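You operate a simulated robot arm through the tools that you are given. There is no shell and no other tool. Be economical: measure what you need, move in short steps, check, and stop when the job is done.

You run a simulated robot arm. Do the job below in one go: nothing can be reset, and whatever is moved stays where it is left.

## Task
Put things in order on the cup table top. At the end: the silver wide nozzle stands on top of the blue box (marked "Caps"); the clear orange-banded beaker from the cup table top stands on top of the white filter; the clear purple-capped tube stands where the tall grey weight stood; the tall grey weight stands where the clear orange-banded beaker stood; whatever was shut is shut again. Leave all else as you found it, and nothing knocked over.

Only the result counts: the job must be done as asked and must still hold three seconds after the hand-in. Knocking over, shifting, dropping, spilling or breaking anything else fails it. A push-on lid holds only when it is set on centred and level and pressed home; a screw cap is set on level and turned clockwise until tight.

## Robot
A 7-joint arm with a two-finger parallel gripper, fixed in place. Base frame: the origin is at the foot of the arm, x ahead of it, y to its left, z up; the work surface is at about z = 850. Readings come in mm, rad, newtons and seconds.
With the tool pointing down near the work surface it reaches from about 240 to 680 mm from the base axis. Its first joint turns from -1.152 to 1.152 rad. Payload 2.4 kg.
The tool frame sits at the grasp point between the pads (the TCP): z along the fingers, y along the line on which they close. The tips reach 30 mm beyond it. Largest opening 94 mm; finger width 28, thickness 10; the body of the gripper, 50 by 96 mm, starts 55 mm behind the TCP.
Orientation is told as [roll, pitch, yaw] about the base's x, y, z axes, in that order, counted from this pose: with the fingers straight down and closing along the base's y, the tool's x points along the base's -x, its y along +y and its z along -z.

## Interface
- The arm moves only by the tool apply_moves. Its arguments are lists of equal length, an entry for each row: "offset": the shift along the base's x, y, z in mm, a list of three; "angular": the turn, a rotation vector about the base's x, y, z in rad, a list of three; "grip": the finger opening in mm, from 0 to 94. In form: {"offset": [[x, y, z], ...], "angular": [[wx, wy, wz], ...], "grip": [grip, ...]}. A call has 1 to 8 rows; each row shifts and turns the commanded pose from where the row before left it. A row lasts 0.2 s, in which the tool goes at most 50 mm and 0.15 rad; a call with a longer step from one row to the next is refused whole, and so is a gripper value outside its range. Where a pose cannot be reached the arm comes as near as it can. A force on the tool above 40 N (or 10 N above the force at the start of the call, whichever is more), or a blocked arm, ends the call early, and 0.2 s more pass. The fingers move at their own pace (about 153 mm/s each) and stop on an object; they squeeze with about 38 N. The grip force told is the motor's: it shows also when the fingers shut on nothing. Time passes only in rows, and 0.2 s behind the last, so rows that do not move let the fingers close. The reply holds the time, the measured pose of the TCP, the force on the tool along the base axes, the opening and the grip force, in the units named above and with some noise.
- Cameras (640 x 400 px; columns grow to the right, rows downward): "scene" is fixed at [35.7, 473.8, 1441.6]; the picture's right is [-0.76, -0.65, 0.00], its down [-0.38, 0.44, -0.82] and it looks along [0.53, -0.62, -0.58] (base axes); focal length 255 px, centre (320, 200). "wrist" rides on the gripper at [76, 14, -102] in the tool frame; the picture's right is [-0.18, 0.98, 0.00], its down [-0.75, -0.14, -0.64] and it looks along [-0.63, -0.12, 0.77] (tool axes); focal length 243 px, centre (320, 200). There is no depth. A picture from a camera that has moved, and an enlarged one, comes with that camera's place and axes in the base frame and with its lens.
- capture(camera): a new picture of that camera. It takes no simulated time.
- close_up(camera, box): a new picture of the part [left, top, right, bottom] of that camera's present view, enlarged. It takes no simulated time.
- close_job(): hands the job in; it is judged then, once.

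Go step by step. Nothing tells you positions but the pictures and the camera data: compare them with the known pose of the tool, close in by small moves and look again before you grip or let go. The budget is 120 turns and 68 pictures, counting those below and the enlarged ones. Unless the task says otherwise, let go and move clear before handing in, and close with one line.

The tools are called after "Emit:" by a JSON object that holds its "name" and its "arguments". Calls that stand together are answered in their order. apply_moves: Moves the arm, as the interface text tells. Its arguments: {"type":"object","properties":{"offset":{"type":"array"},"angular":{"type":"array"},"grip":{"type":"array"}},"required":["offset","angular","grip"]} The other tools are called the same way: capture (camera) takes a picture; close_up (camera, box) takes an enlarged picture of a part of a camera's view; close_job () hands the job in.

At the start:

```text
clock: 0.0
eef_pos: [417.8, -78.1, 1184.9]
ee_rot: [0.0, 0.0, 0.0]
contact_force: [0.4, -0.1, 0.7]
opening: 93.8
grip_force: 0.0
```

scene: 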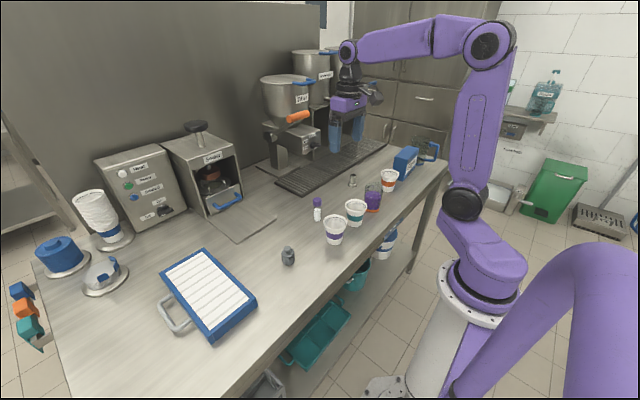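
wrist: 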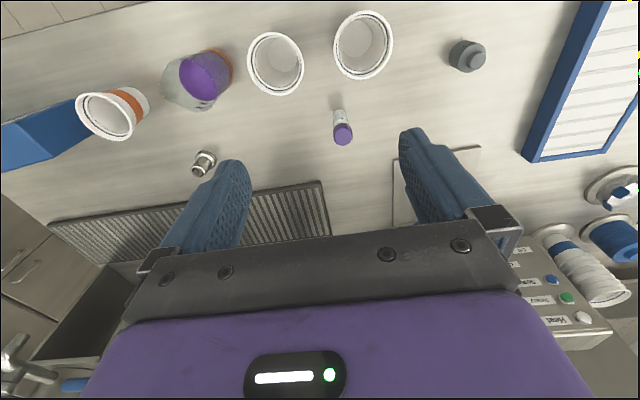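

I see cups, a purple-lidded beaker, a tube, a weight and a nozzle on the table. I'll enlarge the views to identify them.

Emit:
{"name": "close_up", "arguments": {"camera": "scene", "box": [260, 130, 460, 280]}}

Emit:
{"name": "close_up", "arguments": {"camera": "wrist", "box": [0, 0, 320, 200]}}

Emit:
{"name": "close_up", "arguments": {"camera": "scene", "box": [0, 120, 260, 340]}}

```text
2.67 times, centred on (360, 205) of scene
camera zoom: at [35.7, 473.8, 1441.6], right [-0.76, -0.65, 0.0], down [-0.38, 0.44, -0.82], along [0.53, -0.62, -0.58], focal length 680 px, centre (213, 187)
```

zoom: 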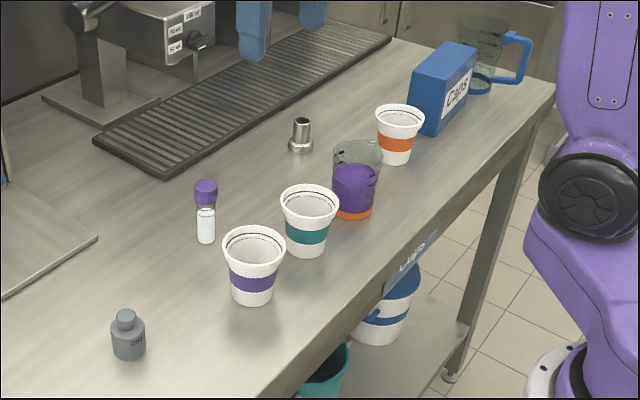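

```text
2.00 times, centred on (160, 100) of wrist
camera zoom: at [340.7, -63.6, 1285.5], right [0.18, 0.98, 0.0], down [0.75, -0.14, 0.64], along [0.63, -0.12, -0.77], focal length 485 px, centre (640, 400)
```

zoom: 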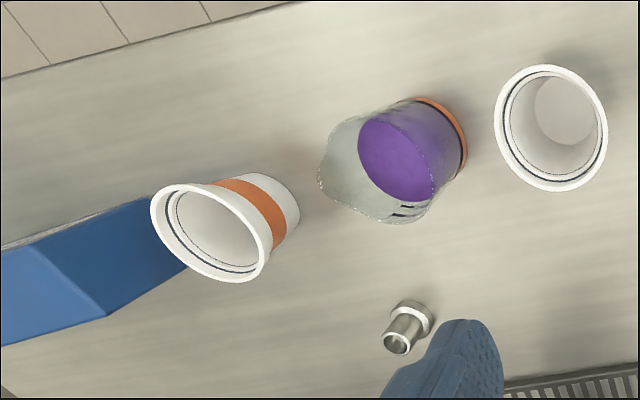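

```text
1.82 times, centred on (130, 230) of scene
camera zoom: at [35.7, 473.8, 1441.6], right [-0.76, -0.65, 0.0], down [-0.38, 0.44, -0.82], along [0.53, -0.62, -0.58], focal length 464 px, centre (666, 146)
```

zoom: 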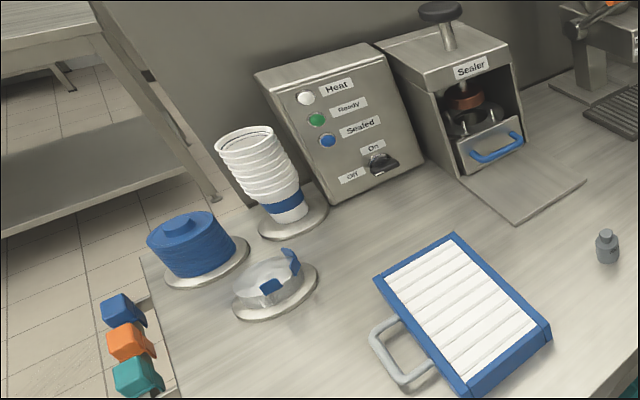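

The beaker holds purple liquid, so it has to stay level. My rough positions are beaker (390,-245), weight (441,143), tube (503,-58), nozzle (540,-335), box (397,-533) and filter (500,360). I'll move above the beaker to refine that.

Emit:
{"name": "apply_moves", "arguments": {"offset": [[-5, -33, -20], [-5, -33, -20], [-5, -33, -20], [-5, -33, -20], [-5, -34, -20], [0, 0, 0]], "angular": [[0, 0, 0], [0, 0, 0], [0, 0, 0], [0, 0, 0], [0, 0, 0], [0, 0, 0]], "grip": [94, 94, 94, 94, 94, 94]}}

Emit:
{"name": "capture", "arguments": {"camera": "wrist"}}

Emit:
{"name": "capture", "arguments": {"camera": "scene"}}

```text
clock: 1.4
eef_pos: [392.9, -246.3, 1084.5]
ee_rot: [0.001, 0.001, 0.0]
contact_force: [0.7, -0.3, -0.2]
opening: 93.8
grip_force: 0.1
```

```text
62 pictures are left
camera wrist: at [316.2, -231.4, 1184.8], right [0.18, 0.98, 0.0], down [0.75, -0.14, 0.64], along [0.63, -0.12, -0.77], focal length 243 px, centre (320, 200)
```

wrist: 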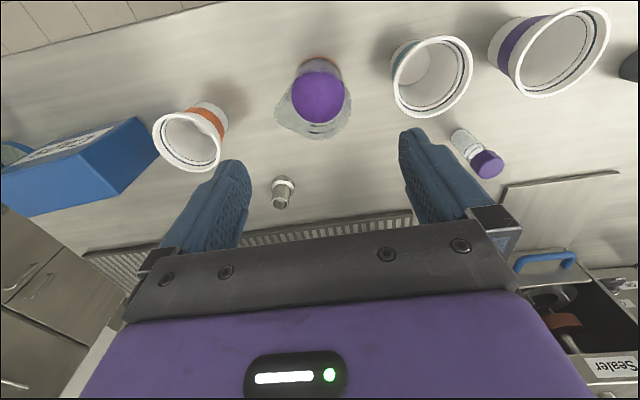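

```text
61 pictures are left
```

scene: 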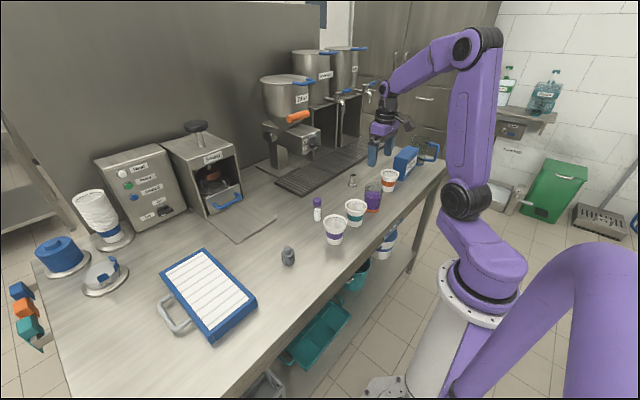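

The beaker base comes out at about (388,-245) from both views. I'll check which way its spout points before choosing the grip direction.

Emit:
{"name": "close_up", "arguments": {"camera": "wrist", "box": [240, 30, 400, 150]}}

Emit:
{"name": "close_up", "arguments": {"camera": "scene", "box": [330, 140, 460, 230]}}

```text
3.33 times, centred on (320, 90) of wrist
camera zoom: at [316.2, -231.4, 1184.8], right [0.18, 0.98, 0.0], down [0.75, -0.14, 0.64], along [0.63, -0.12, -0.77], focal length 809 px, centre (320, 567)
```

zoom: 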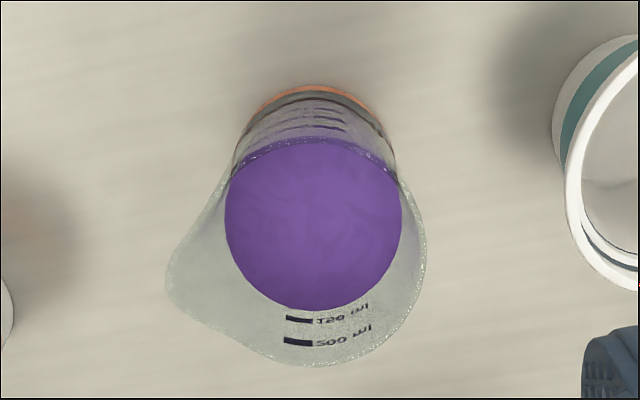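

```text
4.44 times, centred on (395, 185) of scene
camera zoom: at [35.7, 473.8, 1441.6], right [-0.76, -0.65, 0.0], down [-0.38, 0.44, -0.82], along [0.53, -0.62, -0.58], focal length 1134 px, centre (-13, 267)
```

zoom: 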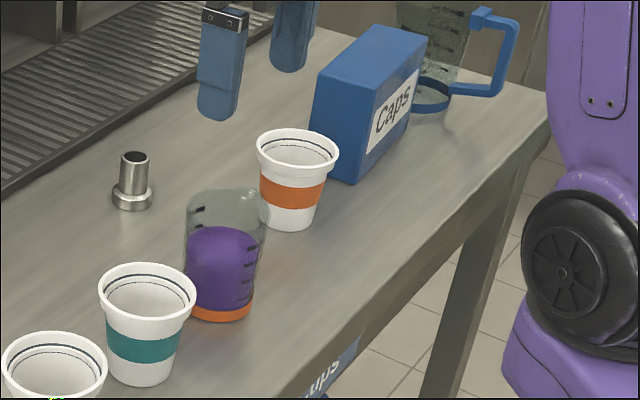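

The spout points toward -y, so I'll grip along x. I'll turn the tool -90° about z, which puts the camera on the +y side.

Emit:
{"name": "apply_moves", "arguments": {"offset": [[0, 0, 0], [0, 0, 0], [0, 0, 0], [0, 0, 0], [0, 0, 0], [0, 0, 0], [0, 0, 0], [0, 0, 0]], "angular": [[0, 0, -0.1428], [0, 0, -0.1428], [0, 0, -0.1428], [0, 0, -0.1428], [0, 0, -0.1428], [0, 0, -0.1428], [0, 0, -0.1428], [0, 0, -0.1428]], "grip": [94, 94, 94, 94, 94, 94, 94, 94]}}

Emit:
{"name": "apply_moves", "arguments": {"offset": [[-2, 0, -10], [-2, 0, -10], [-1, 0, -15], [0, 0, -20], [0, 0, -20], [0, 0, 0]], "angular": [[0, 0, -0.1428], [0, 0, -0.1428], [0, 0, -0.1428], [0, 0, 0], [0, 0, 0], [0, 0, 0]], "grip": [94, 94, 94, 94, 94, 94]}}

Emit:
{"name": "capture", "arguments": {"camera": "wrist"}}

Emit:
{"name": "capture", "arguments": {"camera": "scene"}}

```text
clock: 3.2
eef_pos: [391.1, -245.7, 1085.5]
ee_rot: [0.0, 0.001, -1.144]
contact_force: [-0.4, -0.3, -0.4]
opening: 93.9
grip_force: 0.0
```

```text
clock: 4.6
eef_pos: [386.7, -244.8, 1010.4]
ee_rot: [0.0, -0.001, -1.571]
contact_force: [-0.8, -0.3, -0.2]
opening: 93.9
grip_force: 0.1
```

```text
58 pictures are left
camera wrist: at [400.4, -167.7, 1110.3], right [0.98, -0.18, 0.0], down [-0.14, -0.75, 0.64], along [-0.12, -0.63, -0.77], focal length 243 px, centre (320, 200)
```

wrist: 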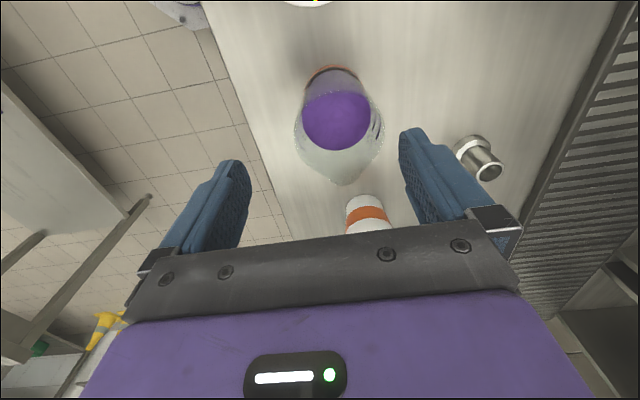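

```text
57 pictures are left
```

scene: 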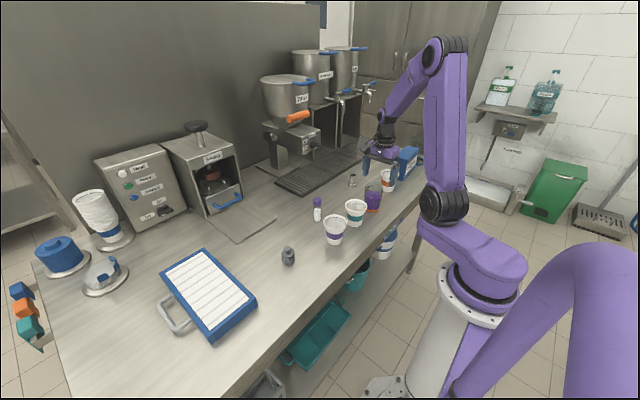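

This view puts the beaker at about x=398, y=-245. I'll shift the tool +11 in x, go down partway and look again.

Emit:
{"name": "apply_moves", "arguments": {"offset": [[11, -1, 0], [0, 0, -12], [0, 0, -13], [0, 0, 0]], "angular": [[0, 0, 0], [0, 0, 0], [0, 0, 0], [0, 0, 0]], "grip": [94, 94, 94, 94]}}

Emit:
{"name": "capture", "arguments": {"camera": "wrist"}}

Emit:
{"name": "close_up", "arguments": {"camera": "scene", "box": [330, 120, 460, 230]}}

```text
clock: 5.6
eef_pos: [399.1, -244.5, 985.3]
ee_rot: [-0.001, 0.001, -1.571]
contact_force: [-0.9, 0.1, -0.2]
opening: 94.2
grip_force: 0.1
```

```text
56 pictures are left
camera wrist: at [413.0, -168.8, 1085.6], right [0.98, -0.18, 0.0], down [-0.14, -0.75, 0.64], along [-0.12, -0.63, -0.77], focal length 243 px, centre (320, 200)
```

wrist: 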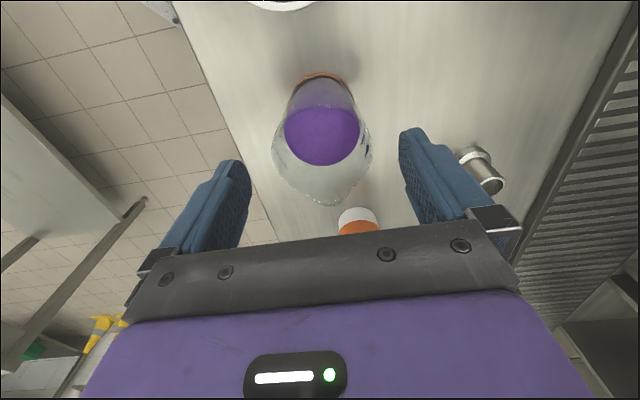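

```text
3.64 times, centred on (395, 175) of scene
camera zoom: at [35.7, 473.8, 1441.6], right [-0.76, -0.65, 0.0], down [-0.38, 0.44, -0.82], along [0.53, -0.62, -0.58], focal length 928 px, centre (47, 291)
```

zoom: 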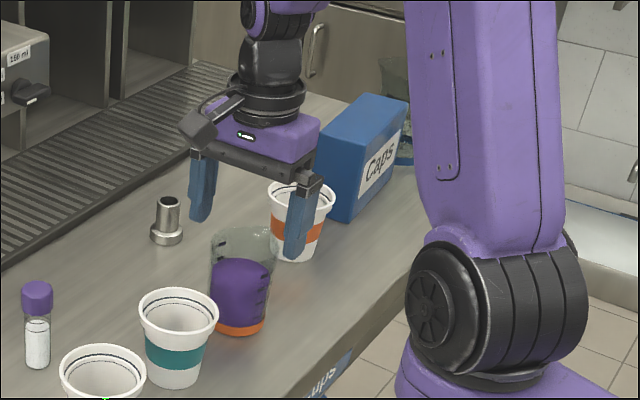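

Both views agree the gripper is centred on the beaker, so I'll go down to about z=905 and close.

Emit:
{"name": "apply_moves", "arguments": {"offset": [[0, -2, -15], [0, 0, -20], [0, 0, -20], [0, 0, -15], [0, 0, -10], [0, 0, 0]], "angular": [[0, 0, 0], [0, 0, 0], [0, 0, 0], [0, 0, 0], [0, 0, 0], [0, 0, 0]], "grip": [94, 94, 94, 94, 94, 94]}}

Emit:
{"name": "capture", "arguments": {"camera": "wrist"}}

```text
clock: 7.0
eef_pos: [398.5, -247.8, 904.3]
ee_rot: [0.001, 0.001, -1.57]
contact_force: [0.2, -0.2, -0.2]
opening: 94.1
grip_force: 0.0
```

```text
54 pictures are left
camera wrist: at [412.9, -170.6, 1005.9], right [0.98, -0.18, 0.0], down [-0.14, -0.75, 0.64], along [-0.12, -0.63, -0.77], focal length 243 px, centre (320, 200)
```

wrist: 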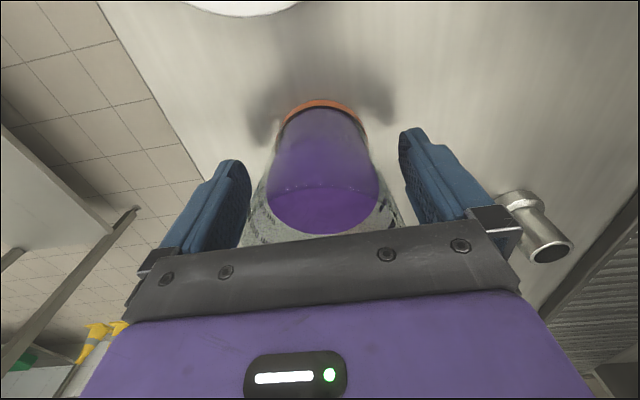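

The beaker sits centrally between the fingers, so I'll close.

Emit:
{"name": "apply_moves", "arguments": {"offset": [[0, 0, 0], [0, 0, 0], [0, 0, 0], [0, 0, 0]], "angular": [[0, 0, 0], [0, 0, 0], [0, 0, 0], [0, 0, 0]], "grip": [80, 72, 62, 50]}}

Emit:
{"name": "capture", "arguments": {"camera": "wrist"}}

```text
clock: 8.0
eef_pos: [399.3, -247.7, 905.5]
ee_rot: [-0.001, -0.002, -1.57]
contact_force: [-0.3, -1.1, 1.3]
opening: 69.4
grip_force: 38.5
```

```text
53 pictures are left
camera wrist: at [412.9, -170.6, 1006.0], right [0.98, -0.18, 0.0], down [-0.14, -0.75, 0.64], along [-0.12, -0.63, -0.77], focal length 243 px, centre (320, 200)
```

wrist: 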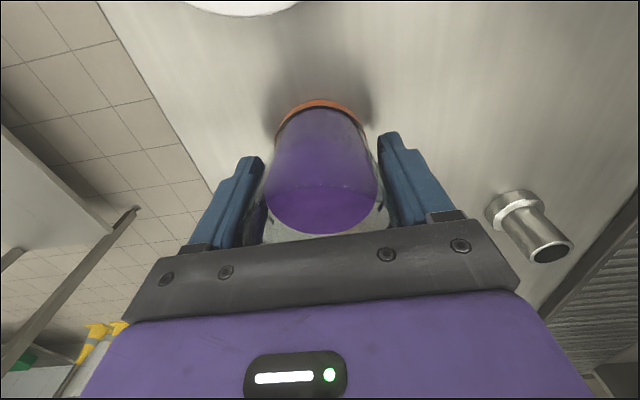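

The beaker is held; it stood at about (399,-249). I'll lift gently.

Emit:
{"name": "apply_moves", "arguments": {"offset": [[0, 0, 3], [0, 0, 8], [0, 0, 15], [0, 0, 22], [0, 0, 26], [0, 0, 26], [0, 0, 20], [0, 0, 10]], "angular": [[0, 0, 0], [0, 0, 0], [0, 0, 0], [0, 0, 0], [0, 0, 0], [0, 0, 0], [0, 0, 0], [0, 0, 0]], "grip": [50, 50, 50, 50, 50, 50, 50, 50]}}

Emit:
{"name": "close_up", "arguments": {"camera": "scene", "box": [140, 220, 300, 350]}}

Emit:
{"name": "capture", "arguments": {"camera": "scene"}}

```text
clock: 9.8
eef_pos: [397.8, -246.6, 1034.1]
ee_rot: [0.001, -0.001, -1.571]
contact_force: [-0.3, 0.6, -2.4]
opening: 69.1
grip_force: 38.2
```

```text
3.08 times, centred on (220, 285) of scene
camera zoom: at [35.7, 473.8, 1441.6], right [-0.76, -0.65, 0.0], down [-0.38, 0.44, -0.82], along [0.53, -0.62, -0.58], focal length 785 px, centre (628, -62)
```

zoom: 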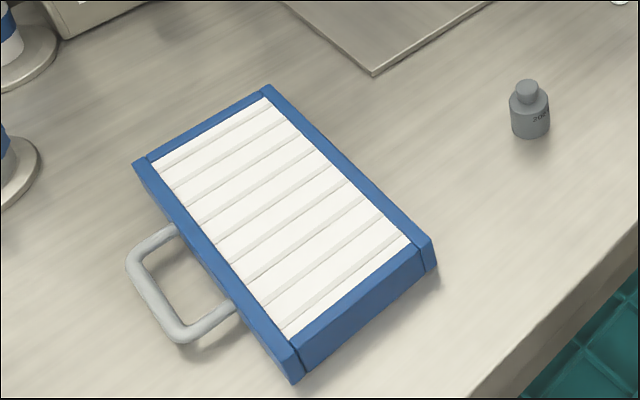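

```text
51 pictures are left
```

scene: 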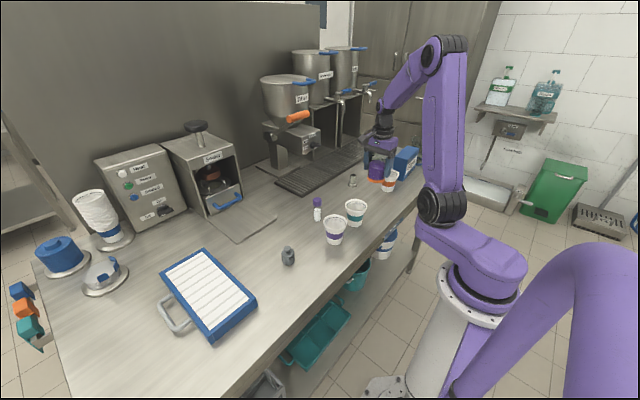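

The beaker is lifted and level. The filter top is centred at about (505,356), z about 883. I'll carry the beaker over smoothly, turning the wrist with the base.

Emit:
{"name": "apply_moves", "arguments": {"offset": [[1.7, 9.5, 0], [3.7, 21, 0], [5.7, 32, 0], [6.75, 38, 0], [6.75, 38, 0], [5.7, 32, 0], [3.7, 21, 0], [1.7, 9.5, 0]], "angular": [[0, 0, 0.0184], [0, 0, 0.0407], [0, 0, 0.062], [0, 0, 0.0737], [0, 0, 0.0737], [0, 0, 0.062], [0, 0, 0.0407], [0, 0, 0.0184]], "grip": [50, 50, 50, 50, 50, 50, 50, 50]}}

Emit:
{"name": "apply_moves", "arguments": {"offset": [[1.7, 9.5, 0], [3.7, 21, 0], [5.7, 32, 0], [6.75, 38, 0], [6.75, 38, 0], [5.7, 32, 0], [3.7, 21, 0], [1.7, 9.5, 0]], "angular": [[0, 0, 0.0184], [0, 0, 0.0407], [0, 0, 0.062], [0, 0, 0.0737], [0, 0, 0.0737], [0, 0, 0.062], [0, 0, 0.0407], [0, 0, 0.0184]], "grip": [50, 50, 50, 50, 50, 50, 50, 50]}}

Emit:
{"name": "apply_moves", "arguments": {"offset": [[1.7, 9.5, 0], [3.7, 21, 0], [5.7, 32, 0], [6.75, 38, 0], [6.75, 38, 0], [5.7, 32, 0], [3.7, 21, 0], [1.7, 9.5, 0]], "angular": [[0, 0, 0.0184], [0, 0, 0.0407], [0, 0, 0.062], [0, 0, 0.0737], [0, 0, 0.0737], [0, 0, 0.062], [0, 0, 0.0407], [0, 0, 0.0184]], "grip": [50, 50, 50, 50, 50, 50, 50, 50]}}

Emit:
{"name": "capture", "arguments": {"camera": "wrist"}}

Emit:
{"name": "capture", "arguments": {"camera": "scene"}}

```text
clock: 11.6
eef_pos: [434.1, -45.2, 1034.8]
ee_rot: [-0.001, 0.0, -1.182]
contact_force: [0.2, 0.0, -2.2]
opening: 68.9
grip_force: 37.6
```

```text
clock: 13.4
eef_pos: [469.6, 153.2, 1033.9]
ee_rot: [0.001, 0.0, -0.791]
contact_force: [-0.6, 0.2, -2.2]
opening: 68.9
grip_force: 37.9
```

```text
clock: 15.2
eef_pos: [506.9, 355.1, 1034.5]
ee_rot: [-0.001, 0.0, -0.4]
contact_force: [-0.6, -0.6, -2.0]
opening: 69.0
grip_force: 38.1
```

```text
50 pictures are left
camera wrist: at [442.0, 398.9, 1134.9], right [0.55, 0.83, 0.0], down [0.64, -0.42, 0.64], along [0.53, -0.36, -0.77], focal length 243 px, centre (320, 200)
```

wrist: 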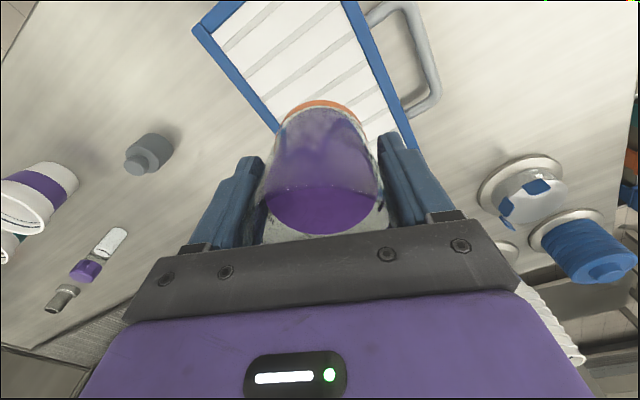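

```text
49 pictures are left
```

scene: 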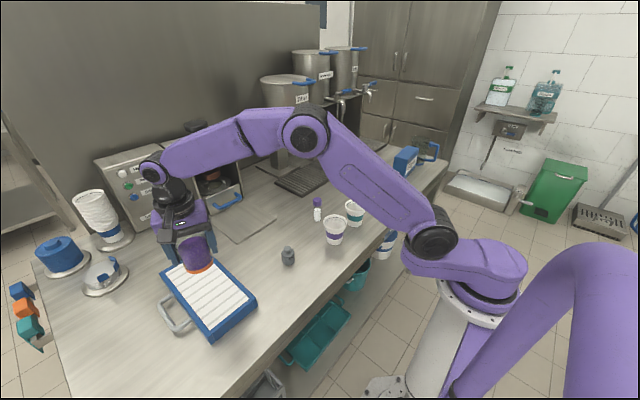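

The filter spans roughly x 392–648 and y 295–414, so the beaker is well over it. I'll lower it gently to near contact.

Emit:
{"name": "apply_moves", "arguments": {"offset": [[0, 0, -4], [0, 0, -10], [0, 0, -16], [0, 0, -18], [0, 0, -16], [0, 0, -10], [0, 0, -6], [0, 0, -3]], "angular": [[0, 0, 0], [0, 0, 0], [0, 0, 0], [0, 0, 0], [0, 0, 0], [0, 0, 0], [0, 0, 0], [0, 0, 0]], "grip": [50, 50, 50, 50, 50, 50, 50, 50]}}

Emit:
{"name": "close_up", "arguments": {"camera": "scene", "box": [130, 190, 290, 350]}}

```text
clock: 17.0
eef_pos: [505.4, 355.8, 951.4]
ee_rot: [0.0, 0.0, -0.403]
contact_force: [0.0, -0.2, -2.8]
opening: 68.8
grip_force: 38.0
```

```text
2.50 times, centred on (210, 270) of scene
camera zoom: at [35.7, 473.9, 1441.6], right [-0.76, -0.65, 0.0], down [-0.38, 0.44, -0.82], along [0.53, -0.62, -0.58], focal length 638 px, centre (595, 25)
```

zoom: 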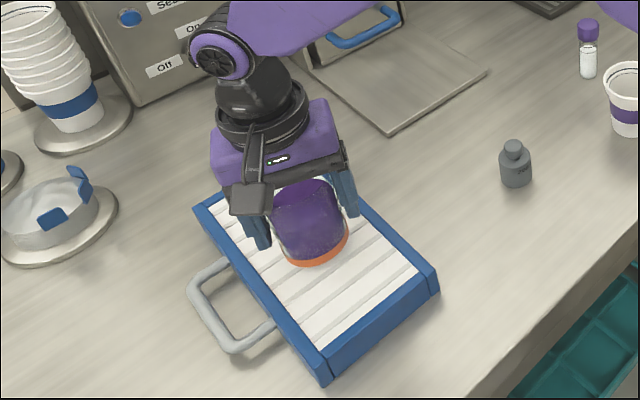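

Bottom is about 13 mm above the filter, so I'll lower in 3 mm steps while watching the force.

Emit:
{"name": "apply_moves", "arguments": {"offset": [[0, 0, -3], [0, 0, -3], [0, 0, -2], [0, 0, 0]], "angular": [[0, 0, 0], [0, 0, 0], [0, 0, 0], [0, 0, 0]], "grip": [50, 50, 50, 50]}}

Emit:
{"name": "apply_moves", "arguments": {"offset": [[0, 0, -2], [0, 0, -1], [0, 0, 0]], "angular": [[0, 0, 0], [0, 0, 0], [0, 0, 0]], "grip": [50, 50, 50]}}

```text
clock: 18.0
eef_pos: [506.0, 354.8, 944.0]
ee_rot: [-0.001, 0.001, -0.404]
contact_force: [1.1, -0.1, -2.3]
opening: 69.1
grip_force: 38.1
```

```text
clock: 18.8
eef_pos: [505.7, 354.7, 940.1]
ee_rot: [0.0, -0.001, -0.403]
contact_force: [1.6, -0.2, -2.6]
opening: 69.1
grip_force: 38.4
```

Emit:
{"name": "apply_moves", "arguments": {"offset": [[0, 0, -2], [0, 0, -1], [0, 0, 0]], "angular": [[0, 0, 0], [0, 0, 0], [0, 0, 0]], "grip": [50, 50, 50]}}

Emit:
{"name": "close_up", "arguments": {"camera": "scene", "box": [170, 220, 250, 270]}}

```text
clock: 19.6
eef_pos: [506.6, 357.1, 939.5]
ee_rot: [0.004, -0.002, -0.401]
contact_force: [-4.5, -2.0, 22.9]
opening: 69.1
grip_force: 38.0
```

```text
8.00 times, centred on (210, 245) of scene
camera zoom: at [35.2, 473.5, 1441.7], right [-0.76, -0.65, 0.0], down [-0.38, 0.44, -0.82], along [0.53, -0.62, -0.58], focal length 2041 px, centre (1200, -160)
```

zoom: 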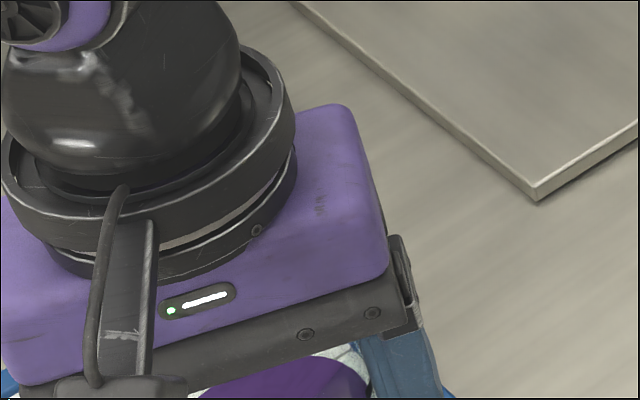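

The beaker has landed (23 N up). I'll relieve the press, open gradually and look.

Emit:
{"name": "apply_moves", "arguments": {"offset": [[0, 0, 1.5], [0, 0, 0], [0, 0, 0], [0, 0, 0], [0, 0, 0]], "angular": [[0, 0, 0], [0, 0, 0], [0, 0, 0], [0, 0, 0], [0, 0, 0]], "grip": [50, 70, 74, 82, 94]}}

Emit:
{"name": "capture", "arguments": {"camera": "wrist"}}

```text
clock: 20.8
eef_pos: [506.4, 357.0, 939.2]
ee_rot: [0.0, 0.0, -0.402]
contact_force: [-0.3, 0.9, 0.8]
opening: 94.2
grip_force: 0.1
```

```text
46 pictures are left
camera wrist: at [441.2, 399.3, 1039.9], right [0.55, 0.83, 0.0], down [0.64, -0.43, 0.64], along [0.53, -0.36, -0.77], focal length 243 px, centre (320, 200)
```

wrist: 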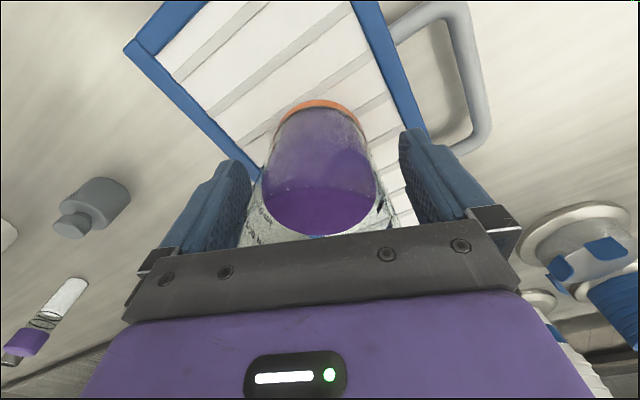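

The beaker stands free. I'll rise straight up, then head to the weight near (441,143).

Emit:
{"name": "apply_moves", "arguments": {"offset": [[0, 0, 15], [0, 0, 30], [0, 0, 35], [0, 0, 20], [0, 0, 0]], "angular": [[0, 0, 0], [0, 0, 0], [0, 0, 0], [0, 0, 0], [0, 0, 0]], "grip": [94, 94, 94, 94, 94]}}

Emit:
{"name": "apply_moves", "arguments": {"offset": [[-13, -40, 0], [-13, -40, 0], [-13, -40, 0], [-13, -40, 0], [-13, -40, 0], [-1, -13, 0], [0, 0, 0]], "angular": [[0, 0, 0.1], [0, 0, 0.1], [0, 0, 0.1], [0, 0, 0.1], [0, 0, 0], [0, 0, 0], [0, 0, 0]], "grip": [94, 94, 94, 94, 94, 94, 94]}}

Emit:
{"name": "capture", "arguments": {"camera": "wrist"}}

Emit:
{"name": "close_up", "arguments": {"camera": "scene", "box": [130, 190, 330, 350]}}

```text
clock: 22.0
eef_pos: [503.6, 355.3, 1040.0]
ee_rot: [0.0, 0.0, -0.402]
contact_force: [-0.5, 0.5, -1.1]
opening: 94.3
grip_force: 0.0
```

```text
clock: 23.6
eef_pos: [440.1, 141.6, 1038.9]
ee_rot: [0.0, -0.001, -0.004]
contact_force: [0.1, -0.4, 0.1]
opening: 94.2
grip_force: 0.2
```

```text
45 pictures are left
camera wrist: at [363.5, 157.9, 1139.7], right [0.19, 0.98, 0.0], down [0.75, -0.14, 0.64], along [0.63, -0.12, -0.77], focal length 243 px, centre (320, 200)
```

wrist: 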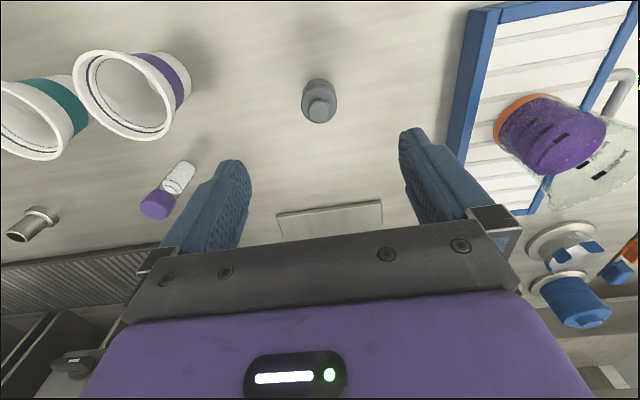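

```text
2.50 times, centred on (230, 270) of scene
camera zoom: at [35.7, 473.8, 1441.6], right [-0.76, -0.65, 0.0], down [-0.38, 0.44, -0.82], along [0.53, -0.62, -0.58], focal length 638 px, centre (545, 25)
```

zoom: 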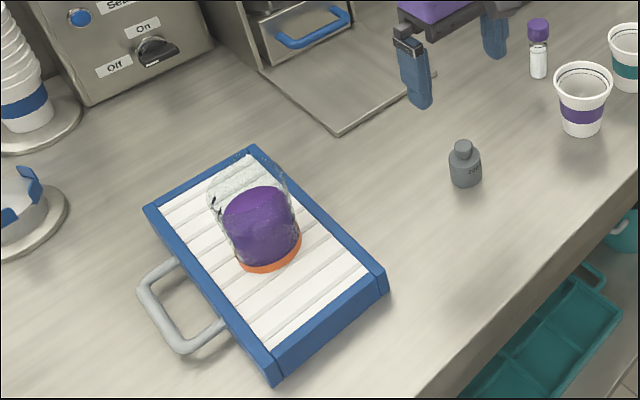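

The beaker stands well on the filter. The weight is at about (445,141), so I'll adjust and descend around it.

Emit:
{"name": "apply_moves", "arguments": {"offset": [[5, -1, -20], [0, 0, -35], [0, 0, -35], [0, 0, -30], [0, 0, 0]], "angular": [[0, 0, 0], [0, 0, 0], [0, 0, 0], [0, 0, 0], [0, 0, 0]], "grip": [94, 94, 94, 94, 94]}}

Emit:
{"name": "capture", "arguments": {"camera": "wrist"}}

```text
clock: 24.8
eef_pos: [446.8, 141.1, 919.9]
ee_rot: [-0.001, 0.0, -0.003]
contact_force: [0.0, 0.3, 0.1]
opening: 93.9
grip_force: 0.1
```

```text
43 pictures are left
camera wrist: at [370.6, 156.5, 1020.2], right [0.19, 0.98, 0.0], down [0.75, -0.14, 0.64], along [0.63, -0.12, -0.77], focal length 243 px, centre (320, 200)
```

wrist: 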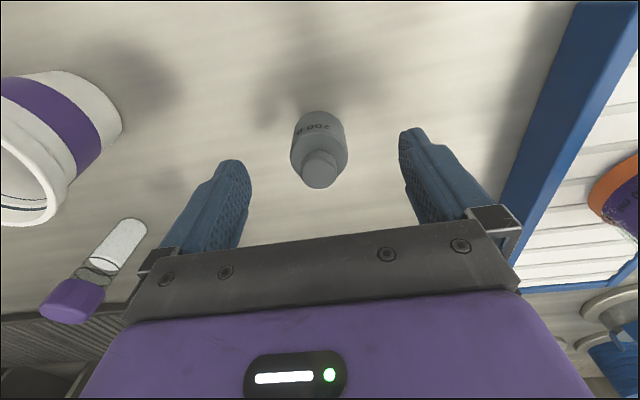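

The weight is centred, so I'll lower to z about 886 and close.

Emit:
{"name": "apply_moves", "arguments": {"offset": [[0, 0, -20], [-1, 0, -14], [0, 0, 0], [0, 0, 0], [0, 0, 0], [0, 0, 0]], "angular": [[0, 0, 0], [0, 0, 0], [0, 0, 0], [0, 0, 0], [0, 0, 0], [0, 0, 0]], "grip": [94, 94, 60, 40, 20, 10]}}

Emit:
{"name": "capture", "arguments": {"camera": "wrist"}}

```text
clock: 26.2
eef_pos: [445.3, 141.3, 884.8]
ee_rot: [0.0, 0.001, -0.004]
contact_force: [1.0, -0.1, 0.3]
opening: 38.4
grip_force: 38.0
```

```text
42 pictures are left
camera wrist: at [368.8, 156.6, 986.2], right [0.19, 0.98, 0.0], down [0.75, -0.14, 0.64], along [0.63, -0.12, -0.77], focal length 243 px, centre (320, 200)
```

wrist: 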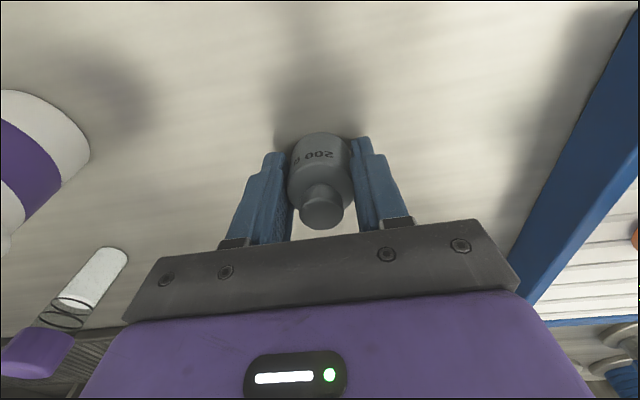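

The weight is held; it stood at about (446,141). I'll lift it and carry it to the beaker's old place (399,-249).

Emit:
{"name": "apply_moves", "arguments": {"offset": [[0, 0, 10], [0, 0, 25], [0, 0, 35], [0, 0, 35], [0, 0, 20], [0, 0, 0]], "angular": [[0, 0, 0], [0, 0, 0], [0, 0, 0], [0, 0, 0], [0, 0, 0], [0, 0, 0]], "grip": [10, 10, 10, 10, 10, 10]}}

Emit:
{"name": "apply_moves", "arguments": {"offset": [[-2, -15, 0], [-3, -25, 0], [-4, -35, 0], [-4, -35, 0], [-4, -35, 0], [-4, -35, 0], [-3, -25, 0], [0, -5, 0]], "angular": [[0, 0, 0], [0, 0, 0], [0, 0, 0], [0, 0, 0], [0, 0, 0], [0, 0, 0], [0, 0, 0], [0, 0, 0]], "grip": [10, 10, 10, 10, 10, 10, 10, 10]}}

Emit:
{"name": "apply_moves", "arguments": {"offset": [[-2, -15, 0], [-3, -25, 0], [-4, -35, 0], [-4, -35, 0], [-4, -30, 0], [-4, -25, 0], [-3, -15, 0], [0, 0, 0]], "angular": [[0, 0, 0], [0, 0, 0], [0, 0, 0], [0, 0, 0], [0, 0, 0], [0, 0, 0], [0, 0, 0], [0, 0, 0]], "grip": [10, 10, 10, 10, 10, 10, 10, 10]}}

Emit:
{"name": "capture", "arguments": {"camera": "wrist"}}

Emit:
{"name": "capture", "arguments": {"camera": "scene"}}

```text
clock: 27.6
eef_pos: [444.7, 141.0, 1010.5]
ee_rot: [0.0, -0.001, -0.003]
contact_force: [-0.5, -0.1, -2.0]
opening: 38.3
grip_force: 37.7
```

```text
clock: 29.4
eef_pos: [418.6, -69.6, 1009.9]
ee_rot: [0.0, -0.001, -0.002]
contact_force: [0.7, -0.1, -1.3]
opening: 38.3
grip_force: 37.8
```

```text
clock: 31.2
eef_pos: [396.0, -248.7, 1012.3]
ee_rot: [0.0, -0.001, -0.003]
contact_force: [-1.2, -0.2, -1.6]
opening: 38.2
grip_force: 38.0
```

```text
41 pictures are left
camera wrist: at [318.8, -233.4, 1112.8], right [0.19, 0.98, 0.0], down [0.75, -0.14, 0.64], along [0.63, -0.12, -0.77], focal length 243 px, centre (320, 200)
```

wrist: 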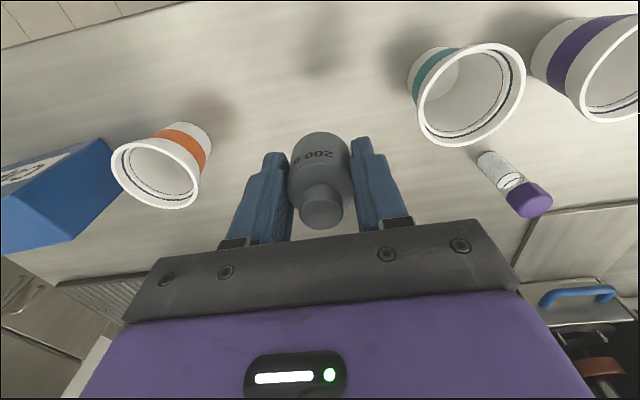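

```text
40 pictures are left
```

scene: 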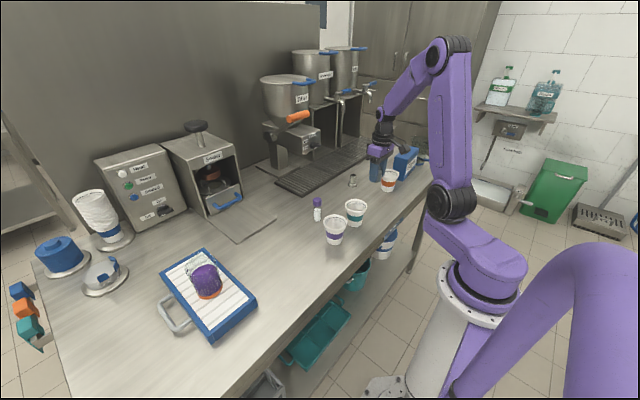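

I'm above the target, so I'll lower to just above the table.

Emit:
{"name": "apply_moves", "arguments": {"offset": [[2, 0, -15], [0, 0, -30], [0, 0, -35], [0, 0, -25], [0, 0, -12], [0, 0, -5], [0, 0, 0]], "angular": [[0, 0, 0], [0, 0, 0], [0, 0, 0], [0, 0, 0], [0, 0, 0], [0, 0, 0], [0, 0, 0]], "grip": [10, 10, 10, 10, 10, 10, 10]}}

Emit:
{"name": "apply_moves", "arguments": {"offset": [[0, 0, -2], [0, 0, -1], [0, 0, 0]], "angular": [[0, 0, 0], [0, 0, 0], [0, 0, 0]], "grip": [10, 10, 10]}}

```text
clock: 32.8
eef_pos: [397.0, -248.2, 888.1]
ee_rot: [0.001, 0.0, -0.003]
contact_force: [-0.3, -0.2, -2.0]
opening: 38.3
grip_force: 37.7
```

```text
clock: 33.6
eef_pos: [398.8, -249.4, 885.8]
ee_rot: [0.0, -0.002, -0.003]
contact_force: [-3.2, 2.5, 14.1]
opening: 38.2
grip_force: 38.6
```

The weight has touched down, so I'll release it and rise.

Emit:
{"name": "apply_moves", "arguments": {"offset": [[0, 0, 0.5], [0, 0, 0], [0, 0, 0], [0, 0, 0]], "angular": [[0, 0, 0], [0, 0, 0], [0, 0, 0], [0, 0, 0]], "grip": [36, 42, 60, 80]}}

Emit:
{"name": "apply_moves", "arguments": {"offset": [[0, 0, 10], [0, 0, 25], [0, 0, 40], [0, 0, 40], [0, 0, 40], [0, 0, 0]], "angular": [[0, 0, 0], [0, 0, 0], [0, 0, 0], [0, 0, 0], [0, 0, 0], [0, 0, 0]], "grip": [80, 80, 80, 80, 80, 80]}}

Emit:
{"name": "capture", "arguments": {"camera": "wrist"}}

```text
clock: 34.6
eef_pos: [397.7, -248.6, 885.5]
ee_rot: [0.002, 0.0, -0.003]
contact_force: [1.0, -0.3, -0.7]
opening: 79.8
grip_force: 0.1
```

```text
clock: 36.0
eef_pos: [396.4, -248.3, 1041.8]
ee_rot: [-0.001, 0.0, -0.003]
contact_force: [0.0, -0.4, -0.8]
opening: 79.7
grip_force: 0.0
```

```text
39 pictures are left
camera wrist: at [320.9, -233.2, 1141.8], right [0.19, 0.98, 0.0], down [0.75, -0.14, 0.64], along [0.63, -0.12, -0.77], focal length 243 px, centre (320, 200)
```

wrist: 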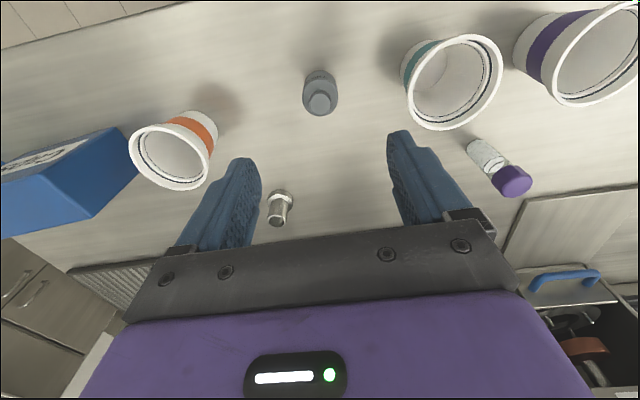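

The weight stands in place. Next is the tube at about (508,-62).

Emit:
{"name": "apply_moves", "arguments": {"offset": [[16, 30, 0], [20, 35, 0], [20, 35, 0], [20, 35, 0], [20, 35, 0], [14, 17, 0], [0, 0, 0]], "angular": [[0, 0, 0], [0, 0, 0], [0, 0, 0], [0, 0, 0], [0, 0, 0], [0, 0, 0], [0, 0, 0]], "grip": [80, 80, 80, 80, 80, 80, 80]}}

Emit:
{"name": "capture", "arguments": {"camera": "wrist"}}

Emit:
{"name": "close_up", "arguments": {"camera": "scene", "box": [280, 130, 440, 260]}}

```text
clock: 37.6
eef_pos: [508.4, -59.4, 1041.3]
ee_rot: [0.0, 0.0, -0.004]
contact_force: [-0.4, 0.0, -0.5]
opening: 79.8
grip_force: 0.1
```

```text
38 pictures are left
camera wrist: at [430.9, -45.1, 1142.4], right [0.19, 0.98, 0.0], down [0.75, -0.14, 0.64], along [0.63, -0.12, -0.77], focal length 243 px, centre (320, 200)
```

wrist: 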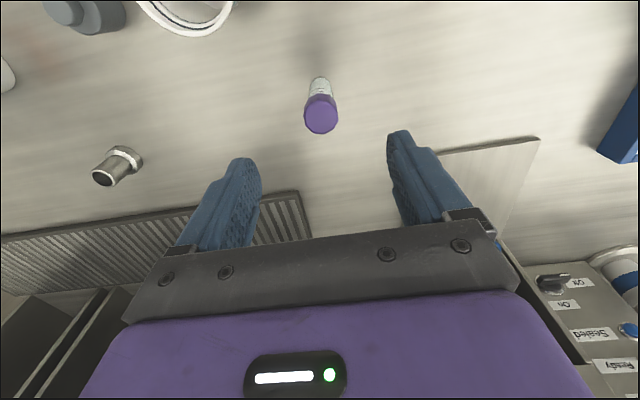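

```text
3.08 times, centred on (360, 195) of scene
camera zoom: at [35.7, 473.9, 1441.6], right [-0.76, -0.65, 0.0], down [-0.38, 0.44, -0.82], along [0.53, -0.62, -0.58], focal length 785 px, centre (197, 215)
```

zoom: 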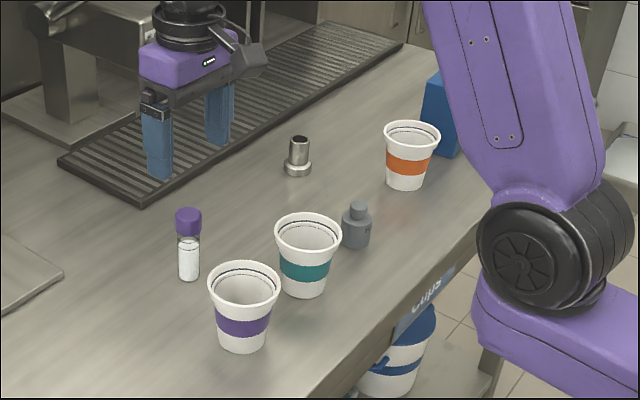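

The tube is under the tool at about (508,-60) and roughly 85 mm tall. I'll descend partway and check.

Emit:
{"name": "apply_moves", "arguments": {"offset": [[0, -1, -20], [0, 0, -30], [0, 0, -25], [0, 0, -15], [0, 0, 0]], "angular": [[0, 0, 0], [0, 0, 0], [0, 0, 0], [0, 0, 0], [0, 0, 0]], "grip": [80, 80, 80, 80, 80]}}

Emit:
{"name": "capture", "arguments": {"camera": "wrist"}}

```text
clock: 38.8
eef_pos: [507.0, -61.6, 952.6]
ee_rot: [0.0, -0.002, -0.003]
contact_force: [-0.2, 0.5, -0.2]
opening: 80.1
grip_force: 0.1
```

```text
36 pictures are left
camera wrist: at [430.2, -46.0, 1052.1], right [0.19, 0.98, 0.0], down [0.75, -0.14, 0.64], along [0.63, -0.12, -0.77], focal length 243 px, centre (320, 200)
```

wrist: 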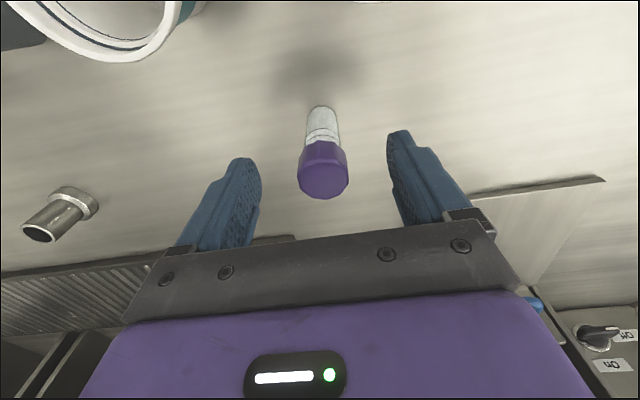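

Tube is centred and its top is at about z=940. I'll lower to z about 897 and close.

Emit:
{"name": "apply_moves", "arguments": {"offset": [[1, 1, -20], [0, 0, -20], [0, 0, -15], [0, 0, 0], [0, 0, 0], [0, 0, 0], [0, 0, 0]], "angular": [[0, 0, 0], [0, 0, 0], [0, 0, 0], [0, 0, 0], [0, 0, 0], [0, 0, 0], [0, 0, 0]], "grip": [80, 80, 80, 50, 30, 15, 5]}}

Emit:
{"name": "capture", "arguments": {"camera": "wrist"}}

```text
clock: 40.4
eef_pos: [510.7, -61.9, 897.0]
ee_rot: [-0.002, -0.002, -0.003]
contact_force: [0.2, -0.5, -1.2]
opening: 28.4
grip_force: 38.1
```

```text
35 pictures are left
camera wrist: at [433.6, -46.4, 996.7], right [0.19, 0.98, 0.0], down [0.75, -0.14, 0.64], along [0.63, -0.12, -0.77], focal length 243 px, centre (320, 200)
```

wrist: 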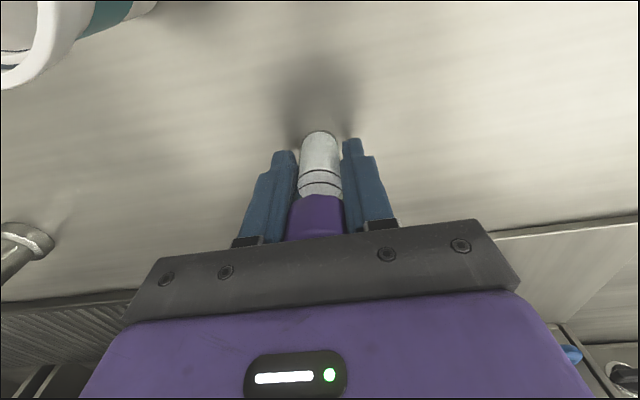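

The tube is held by its cap. I'll lift and carry it to the weight's old place (446,141).

Emit:
{"name": "apply_moves", "arguments": {"offset": [[0, 0, 8], [0, 0, 20], [0, 0, 30], [0, 0, 30], [0, 0, 12], [0, 0, 0]], "angular": [[0, 0, 0], [0, 0, 0], [0, 0, 0], [0, 0, 0], [0, 0, 0], [0, 0, 0]], "grip": [5, 5, 5, 5, 5, 5]}}

Emit:
{"name": "apply_moves", "arguments": {"offset": [[-4, 12, 0], [-9, 28, 0], [-12, 38, 0], [-12, 40, 0], [-11, 36, 0], [-9, 28, 0], [-6, 21, 0], [0, 0, 0]], "angular": [[0, 0, 0], [0, 0, 0], [0, 0, 0], [0, 0, 0], [0, 0, 0], [0, 0, 0], [0, 0, 0], [0, 0, 0]], "grip": [5, 5, 5, 5, 5, 5, 5, 5]}}

Emit:
{"name": "capture", "arguments": {"camera": "wrist"}}

Emit:
{"name": "capture", "arguments": {"camera": "scene"}}

```text
clock: 41.8
eef_pos: [508.3, -62.5, 996.3]
ee_rot: [0.0, 0.001, -0.004]
contact_force: [-0.3, 0.0, -0.6]
opening: 28.3
grip_force: 37.8
```

```text
clock: 43.6
eef_pos: [445.4, 140.1, 996.7]
ee_rot: [0.002, 0.0, -0.003]
contact_force: [0.5, -0.3, 0.5]
opening: 28.5
grip_force: 38.0
```

```text
34 pictures are left
camera wrist: at [368.9, 155.5, 1097.2], right [0.19, 0.98, 0.0], down [0.75, -0.14, 0.64], along [0.63, -0.12, -0.77], focal length 243 px, centre (320, 200)
```

wrist: 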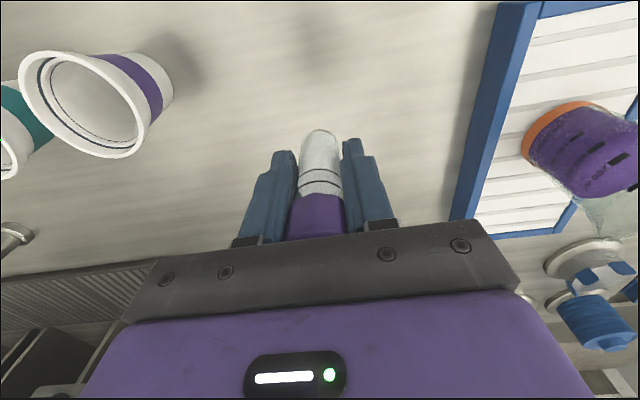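

```text
33 pictures are left
```

scene: 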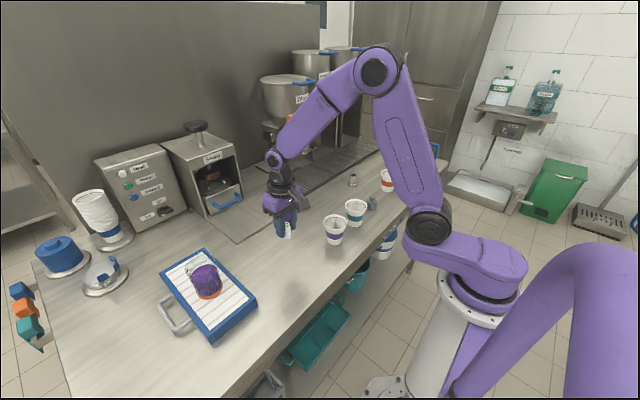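

The tube hangs straight, so I'll lower it to near the table.

Emit:
{"name": "apply_moves", "arguments": {"offset": [[0, 0, -15], [0, 0, -30], [0, 0, -28], [0, 0, -16], [0, 0, -6], [0, 0, 0]], "angular": [[0, 0, 0], [0, 0, 0], [0, 0, 0], [0, 0, 0], [0, 0, 0], [0, 0, 0]], "grip": [5, 5, 5, 5, 5, 5]}}

Emit:
{"name": "apply_moves", "arguments": {"offset": [[0, 0, -2], [0, 0, -2], [0, 0, 0]], "angular": [[0, 0, 0], [0, 0, 0], [0, 0, 0]], "grip": [5, 5, 5]}}

```text
clock: 45.0
eef_pos: [444.2, 140.7, 902.1]
ee_rot: [0.0, 0.0, -0.004]
contact_force: [0.0, -0.7, 0.2]
opening: 28.5
grip_force: 38.1
```

```text
clock: 45.8
eef_pos: [444.3, 141.2, 897.4]
ee_rot: [0.0, 0.0, -0.005]
contact_force: [0.5, -0.2, -0.4]
opening: 28.5
grip_force: 38.6
```

Emit:
{"name": "apply_moves", "arguments": {"offset": [[0, 0, -1], [0, 0, -0.5], [0, 0, 0]], "angular": [[0, 0, 0], [0, 0, 0], [0, 0, 0]], "grip": [5, 5, 5]}}

```text
clock: 46.6
eef_pos: [445.9, 141.8, 895.7]
ee_rot: [0.0, -0.002, -0.003]
contact_force: [-3.5, -3.9, 21.9]
opening: 28.3
grip_force: 37.8
```

The tube has touched down (22 N), so I'll ease off, release and rise.

Emit:
{"name": "apply_moves", "arguments": {"offset": [[0, 0, 0.8], [0, 0, 0], [0, 0, 0], [0, 0, 0], [0, 0, 0]], "angular": [[0, 0, 0], [0, 0, 0], [0, 0, 0], [0, 0, 0], [0, 0, 0]], "grip": [20, 29, 32, 50, 80]}}

Emit:
{"name": "apply_moves", "arguments": {"offset": [[0, 0, 10], [0, 0, 25], [0, 0, 40], [0, 0, 40], [0, 0, 30], [0, 0, 0]], "angular": [[0, 0, 0], [0, 0, 0], [0, 0, 0], [0, 0, 0], [0, 0, 0], [0, 0, 0]], "grip": [80, 80, 80, 80, 80, 80]}}

Emit:
{"name": "capture", "arguments": {"camera": "wrist"}}

```text
clock: 47.8
eef_pos: [445.9, 141.0, 896.0]
ee_rot: [0.0, 0.0, -0.003]
contact_force: [-0.1, 0.7, 0.2]
opening: 80.2
grip_force: 0.1
```

```text
clock: 49.2
eef_pos: [446.1, 141.6, 1041.4]
ee_rot: [0.002, -0.002, -0.004]
contact_force: [0.0, -0.5, -0.2]
opening: 79.9
grip_force: 0.0
```

```text
32 pictures are left
camera wrist: at [369.4, 157.0, 1142.3], right [0.19, 0.98, 0.0], down [0.75, -0.14, 0.64], along [0.63, -0.12, -0.77], focal length 243 px, centre (320, 200)
```

wrist: 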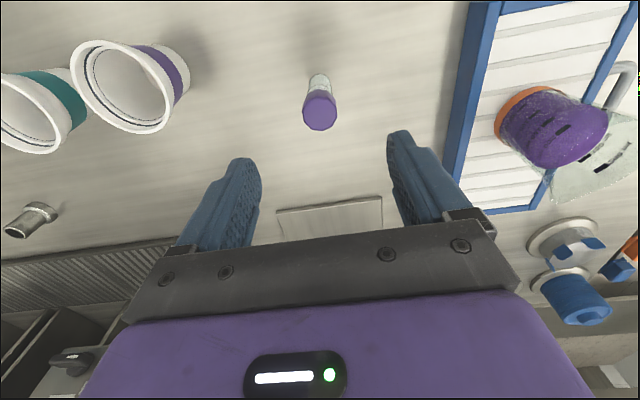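

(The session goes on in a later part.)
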